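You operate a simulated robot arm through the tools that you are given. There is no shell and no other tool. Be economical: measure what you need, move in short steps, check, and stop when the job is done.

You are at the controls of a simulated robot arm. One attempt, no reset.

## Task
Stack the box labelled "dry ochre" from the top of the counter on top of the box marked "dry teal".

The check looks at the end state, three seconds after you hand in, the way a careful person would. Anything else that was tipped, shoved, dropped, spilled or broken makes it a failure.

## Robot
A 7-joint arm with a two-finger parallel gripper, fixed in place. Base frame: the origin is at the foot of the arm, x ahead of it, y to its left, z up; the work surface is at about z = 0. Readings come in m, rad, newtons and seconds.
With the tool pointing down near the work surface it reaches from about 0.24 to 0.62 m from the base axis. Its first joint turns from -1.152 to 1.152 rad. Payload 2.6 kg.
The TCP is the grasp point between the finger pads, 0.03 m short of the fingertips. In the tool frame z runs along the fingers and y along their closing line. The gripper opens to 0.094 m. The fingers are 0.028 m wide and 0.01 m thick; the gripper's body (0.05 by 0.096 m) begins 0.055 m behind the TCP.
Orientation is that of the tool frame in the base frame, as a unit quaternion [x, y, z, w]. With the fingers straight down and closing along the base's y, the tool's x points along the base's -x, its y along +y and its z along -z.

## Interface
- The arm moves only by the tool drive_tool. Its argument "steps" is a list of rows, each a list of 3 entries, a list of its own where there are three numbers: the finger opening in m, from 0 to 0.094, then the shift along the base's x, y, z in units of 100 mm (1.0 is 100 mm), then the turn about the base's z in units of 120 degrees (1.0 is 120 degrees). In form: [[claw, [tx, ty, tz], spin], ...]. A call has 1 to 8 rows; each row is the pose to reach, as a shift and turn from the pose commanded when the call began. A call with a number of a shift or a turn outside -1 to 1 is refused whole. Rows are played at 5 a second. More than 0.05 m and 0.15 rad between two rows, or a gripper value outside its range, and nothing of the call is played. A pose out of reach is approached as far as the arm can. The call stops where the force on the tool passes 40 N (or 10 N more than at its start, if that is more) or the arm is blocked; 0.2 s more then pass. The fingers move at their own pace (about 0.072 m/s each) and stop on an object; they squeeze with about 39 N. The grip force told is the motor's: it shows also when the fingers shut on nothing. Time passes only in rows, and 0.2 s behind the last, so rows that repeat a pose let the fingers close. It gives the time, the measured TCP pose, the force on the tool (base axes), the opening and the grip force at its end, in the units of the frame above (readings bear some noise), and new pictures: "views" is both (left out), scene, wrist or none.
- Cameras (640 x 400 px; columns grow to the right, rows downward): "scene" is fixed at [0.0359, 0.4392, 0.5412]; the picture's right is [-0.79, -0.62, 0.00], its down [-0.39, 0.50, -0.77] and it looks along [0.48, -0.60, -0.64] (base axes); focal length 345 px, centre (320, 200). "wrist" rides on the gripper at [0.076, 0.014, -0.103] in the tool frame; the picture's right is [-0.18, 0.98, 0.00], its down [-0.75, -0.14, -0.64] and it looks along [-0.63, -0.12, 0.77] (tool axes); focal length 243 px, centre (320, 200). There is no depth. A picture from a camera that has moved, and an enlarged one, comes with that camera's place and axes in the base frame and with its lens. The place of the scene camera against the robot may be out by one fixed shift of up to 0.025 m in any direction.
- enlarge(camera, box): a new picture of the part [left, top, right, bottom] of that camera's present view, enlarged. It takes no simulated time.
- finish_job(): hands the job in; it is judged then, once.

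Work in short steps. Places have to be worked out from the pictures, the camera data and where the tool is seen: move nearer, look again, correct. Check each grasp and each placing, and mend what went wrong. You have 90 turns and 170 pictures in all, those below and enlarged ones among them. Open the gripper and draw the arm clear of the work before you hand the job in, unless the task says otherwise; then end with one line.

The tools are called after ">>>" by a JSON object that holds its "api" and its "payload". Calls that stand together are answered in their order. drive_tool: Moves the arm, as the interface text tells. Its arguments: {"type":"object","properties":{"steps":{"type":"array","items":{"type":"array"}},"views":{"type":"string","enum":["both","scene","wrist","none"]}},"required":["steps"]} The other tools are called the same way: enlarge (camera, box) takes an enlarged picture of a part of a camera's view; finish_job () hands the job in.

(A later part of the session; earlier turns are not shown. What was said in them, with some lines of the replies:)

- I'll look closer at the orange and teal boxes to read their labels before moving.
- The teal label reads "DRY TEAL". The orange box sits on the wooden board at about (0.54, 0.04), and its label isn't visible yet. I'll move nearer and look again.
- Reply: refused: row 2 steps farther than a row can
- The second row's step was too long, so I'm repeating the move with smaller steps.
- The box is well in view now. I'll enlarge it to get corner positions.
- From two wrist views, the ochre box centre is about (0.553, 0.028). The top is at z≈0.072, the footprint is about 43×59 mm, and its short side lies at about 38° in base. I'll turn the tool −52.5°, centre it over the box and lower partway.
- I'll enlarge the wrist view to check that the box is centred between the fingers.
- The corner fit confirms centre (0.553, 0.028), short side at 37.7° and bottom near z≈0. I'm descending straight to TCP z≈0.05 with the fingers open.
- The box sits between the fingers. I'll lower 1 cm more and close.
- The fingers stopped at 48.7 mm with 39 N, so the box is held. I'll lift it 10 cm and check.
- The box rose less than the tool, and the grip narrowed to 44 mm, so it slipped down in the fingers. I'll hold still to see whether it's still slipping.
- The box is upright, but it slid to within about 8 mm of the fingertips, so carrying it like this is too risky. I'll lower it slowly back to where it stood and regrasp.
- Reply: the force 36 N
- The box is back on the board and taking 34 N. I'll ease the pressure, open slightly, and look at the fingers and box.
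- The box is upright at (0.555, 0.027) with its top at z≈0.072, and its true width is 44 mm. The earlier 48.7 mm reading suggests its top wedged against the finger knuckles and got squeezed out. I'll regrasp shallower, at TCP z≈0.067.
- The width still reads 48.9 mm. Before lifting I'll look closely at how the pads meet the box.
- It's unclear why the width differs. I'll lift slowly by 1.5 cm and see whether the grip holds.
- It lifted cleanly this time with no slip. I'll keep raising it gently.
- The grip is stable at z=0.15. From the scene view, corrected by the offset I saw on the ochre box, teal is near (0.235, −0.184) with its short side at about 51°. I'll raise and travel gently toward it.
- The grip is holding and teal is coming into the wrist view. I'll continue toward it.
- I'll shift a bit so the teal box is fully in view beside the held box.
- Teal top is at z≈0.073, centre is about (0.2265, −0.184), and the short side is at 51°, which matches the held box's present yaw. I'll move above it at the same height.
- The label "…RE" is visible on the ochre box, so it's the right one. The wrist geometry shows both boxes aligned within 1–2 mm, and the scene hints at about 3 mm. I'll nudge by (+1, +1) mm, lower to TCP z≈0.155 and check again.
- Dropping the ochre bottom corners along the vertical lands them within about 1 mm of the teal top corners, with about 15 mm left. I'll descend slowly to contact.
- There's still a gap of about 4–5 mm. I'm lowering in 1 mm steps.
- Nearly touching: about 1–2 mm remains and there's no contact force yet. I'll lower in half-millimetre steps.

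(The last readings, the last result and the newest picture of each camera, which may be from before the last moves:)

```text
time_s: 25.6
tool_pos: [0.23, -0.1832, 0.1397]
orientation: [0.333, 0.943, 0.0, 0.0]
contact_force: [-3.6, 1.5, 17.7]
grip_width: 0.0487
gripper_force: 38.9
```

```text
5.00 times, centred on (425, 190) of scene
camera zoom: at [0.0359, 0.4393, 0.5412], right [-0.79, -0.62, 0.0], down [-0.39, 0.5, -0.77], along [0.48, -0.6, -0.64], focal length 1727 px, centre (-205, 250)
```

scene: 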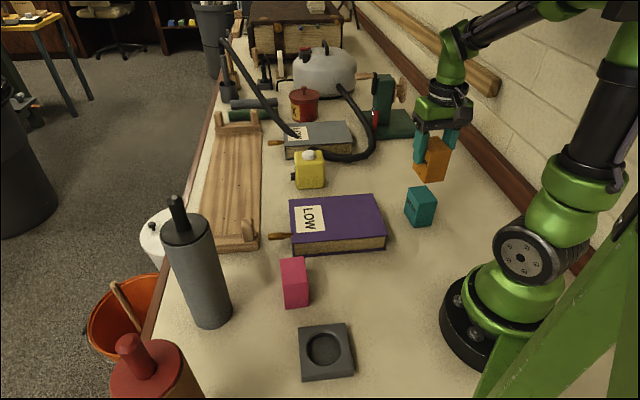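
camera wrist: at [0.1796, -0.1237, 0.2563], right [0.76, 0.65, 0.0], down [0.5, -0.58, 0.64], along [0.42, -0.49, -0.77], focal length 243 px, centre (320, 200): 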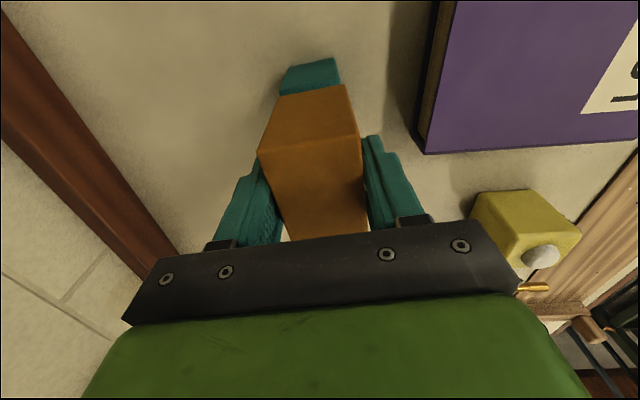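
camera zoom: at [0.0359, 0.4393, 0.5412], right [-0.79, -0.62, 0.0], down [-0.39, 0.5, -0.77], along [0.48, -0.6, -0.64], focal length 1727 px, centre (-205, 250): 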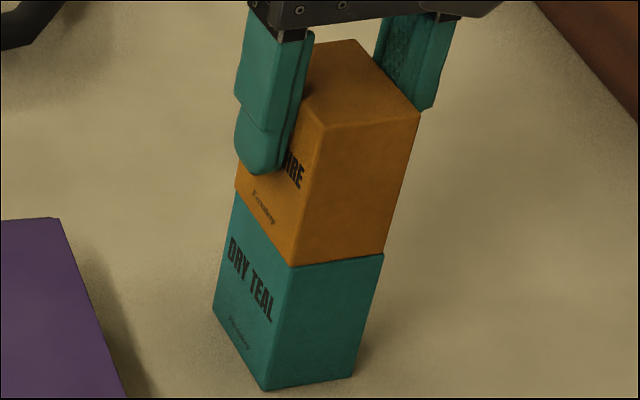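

Contact at about 18 N and well aligned. I'll ease up about 0.8 mm to unload it, then open slowly.

>>> {"api": "drive_tool", "payload": {"steps": [[0.0, [0, 0, 0.008], 0], [0.047, [0, 0, 0.008], 0], [0.052, [0, 0, 0.008], 0], [0.06, [0, 0, 0.008], 0], [0.075, [0, 0, 0.008], 0], [0.09, [0, 0, 0.008], 0], [0.09, [0, 0, 0.008], 0]], "views": "wrist"}}

>>> {"api": "enlarge", "payload": {"camera": "scene", "box": [385, 150, 465, 230]}}

```text
time_s: 27.2
tool_pos: [0.2292, -0.1841, 0.1391]
orientation: [0.334, 0.943, 0.0, 0.0]
contact_force: [-0.1, -0.9, 0.4]
grip_width: 0.0899
gripper_force: 0.0
camera wrist: at [0.1792, -0.1245, 0.2396], right [0.76, 0.65, 0.0], down [0.5, -0.58, 0.64], along [0.42, -0.49, -0.77], focal length 243 px, centre (320, 200)
```

wrist: 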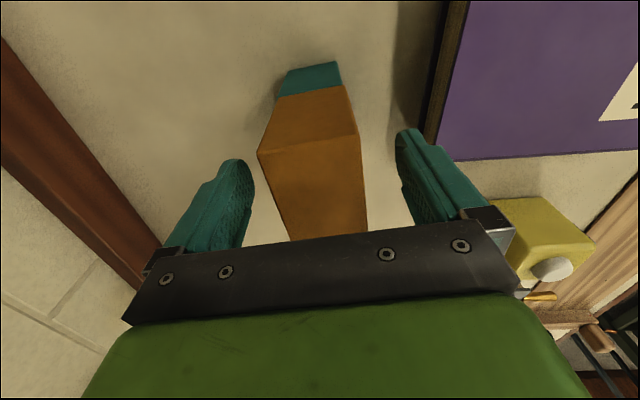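

```text
5.00 times, centred on (425, 190) of scene
camera zoom: at [0.0359, 0.4392, 0.5412], right [-0.79, -0.62, 0.0], down [-0.39, 0.5, -0.77], along [0.48, -0.6, -0.64], focal length 1727 px, centre (-205, 250)
```

zoom: 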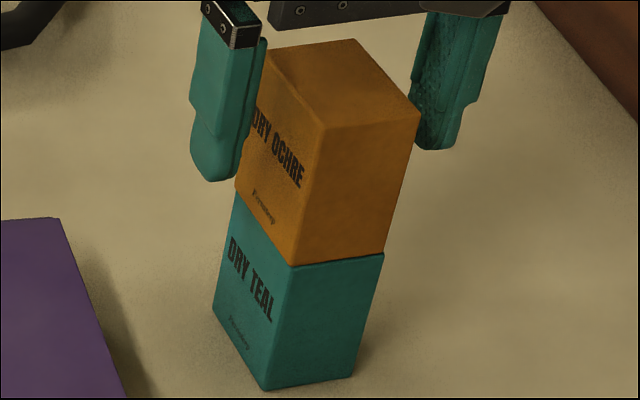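

The stack is standing neatly with "DRY OCHRE" on "DRY TEAL". I'll withdraw straight up and then away.

>>> {"api": "drive_tool", "payload": {"steps": [[0.094, [0, 0, 0.1], 0], [0.094, [0, 0, 0.3], 0], [0.094, [0, 0, 0.6], 0], [0.094, [0, 0, 0.95], 0], [0.094, [0.3, 0.1, 1.0], 0], [0.094, [0.7, 0.25, 1.0], 0], [0.094, [1.0, 0.4, 1.0], 0], [0.094, [1.0, 0.4, 1.0], 0]], "views": "scene"}}

>>> {"api": "enlarge", "payload": {"camera": "scene", "box": [385, 150, 465, 230]}}

```text
time_s: 29.0
tool_pos: [0.3301, -0.1457, 0.2388]
orientation: [0.333, 0.943, 0.0, 0.0]
contact_force: [0.0, 0.0, -0.2]
grip_width: 0.094
gripper_force: 0.0
```

scene: 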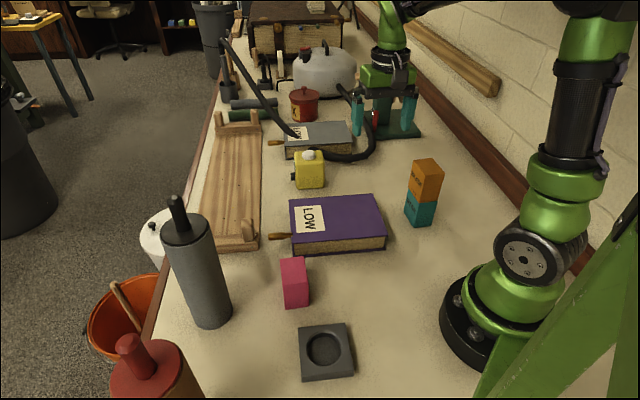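

```text
5.00 times, centred on (425, 190) of scene
camera zoom: at [0.036, 0.4393, 0.5412], right [-0.78, -0.62, 0.0], down [-0.39, 0.5, -0.77], along [0.48, -0.6, -0.64], focal length 1727 px, centre (-205, 250)
```

zoom: 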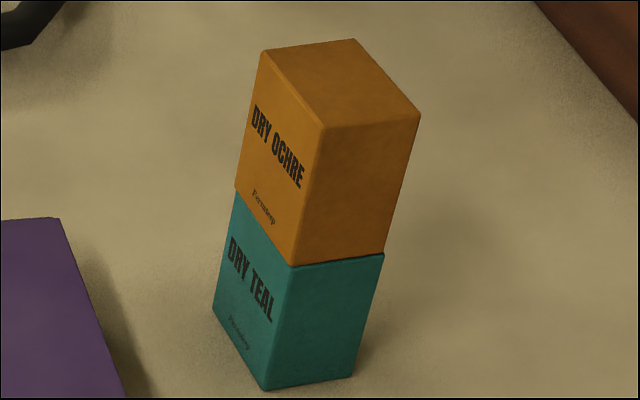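

The stack is stable, the arm is clear of it, and nothing else in view has moved. I'm handing in.

>>> {"api": "finish_job", "payload": {}}

```text
The job is handed in.
```

The "dry ochre" box is now stacked squarely on the "dry teal" box. The gripper is open, the arm is clear, and nothing else in view was moved. The ochre box slipped in the fingers on the first lift, so I set it back down upright where it stood and regrasped it.
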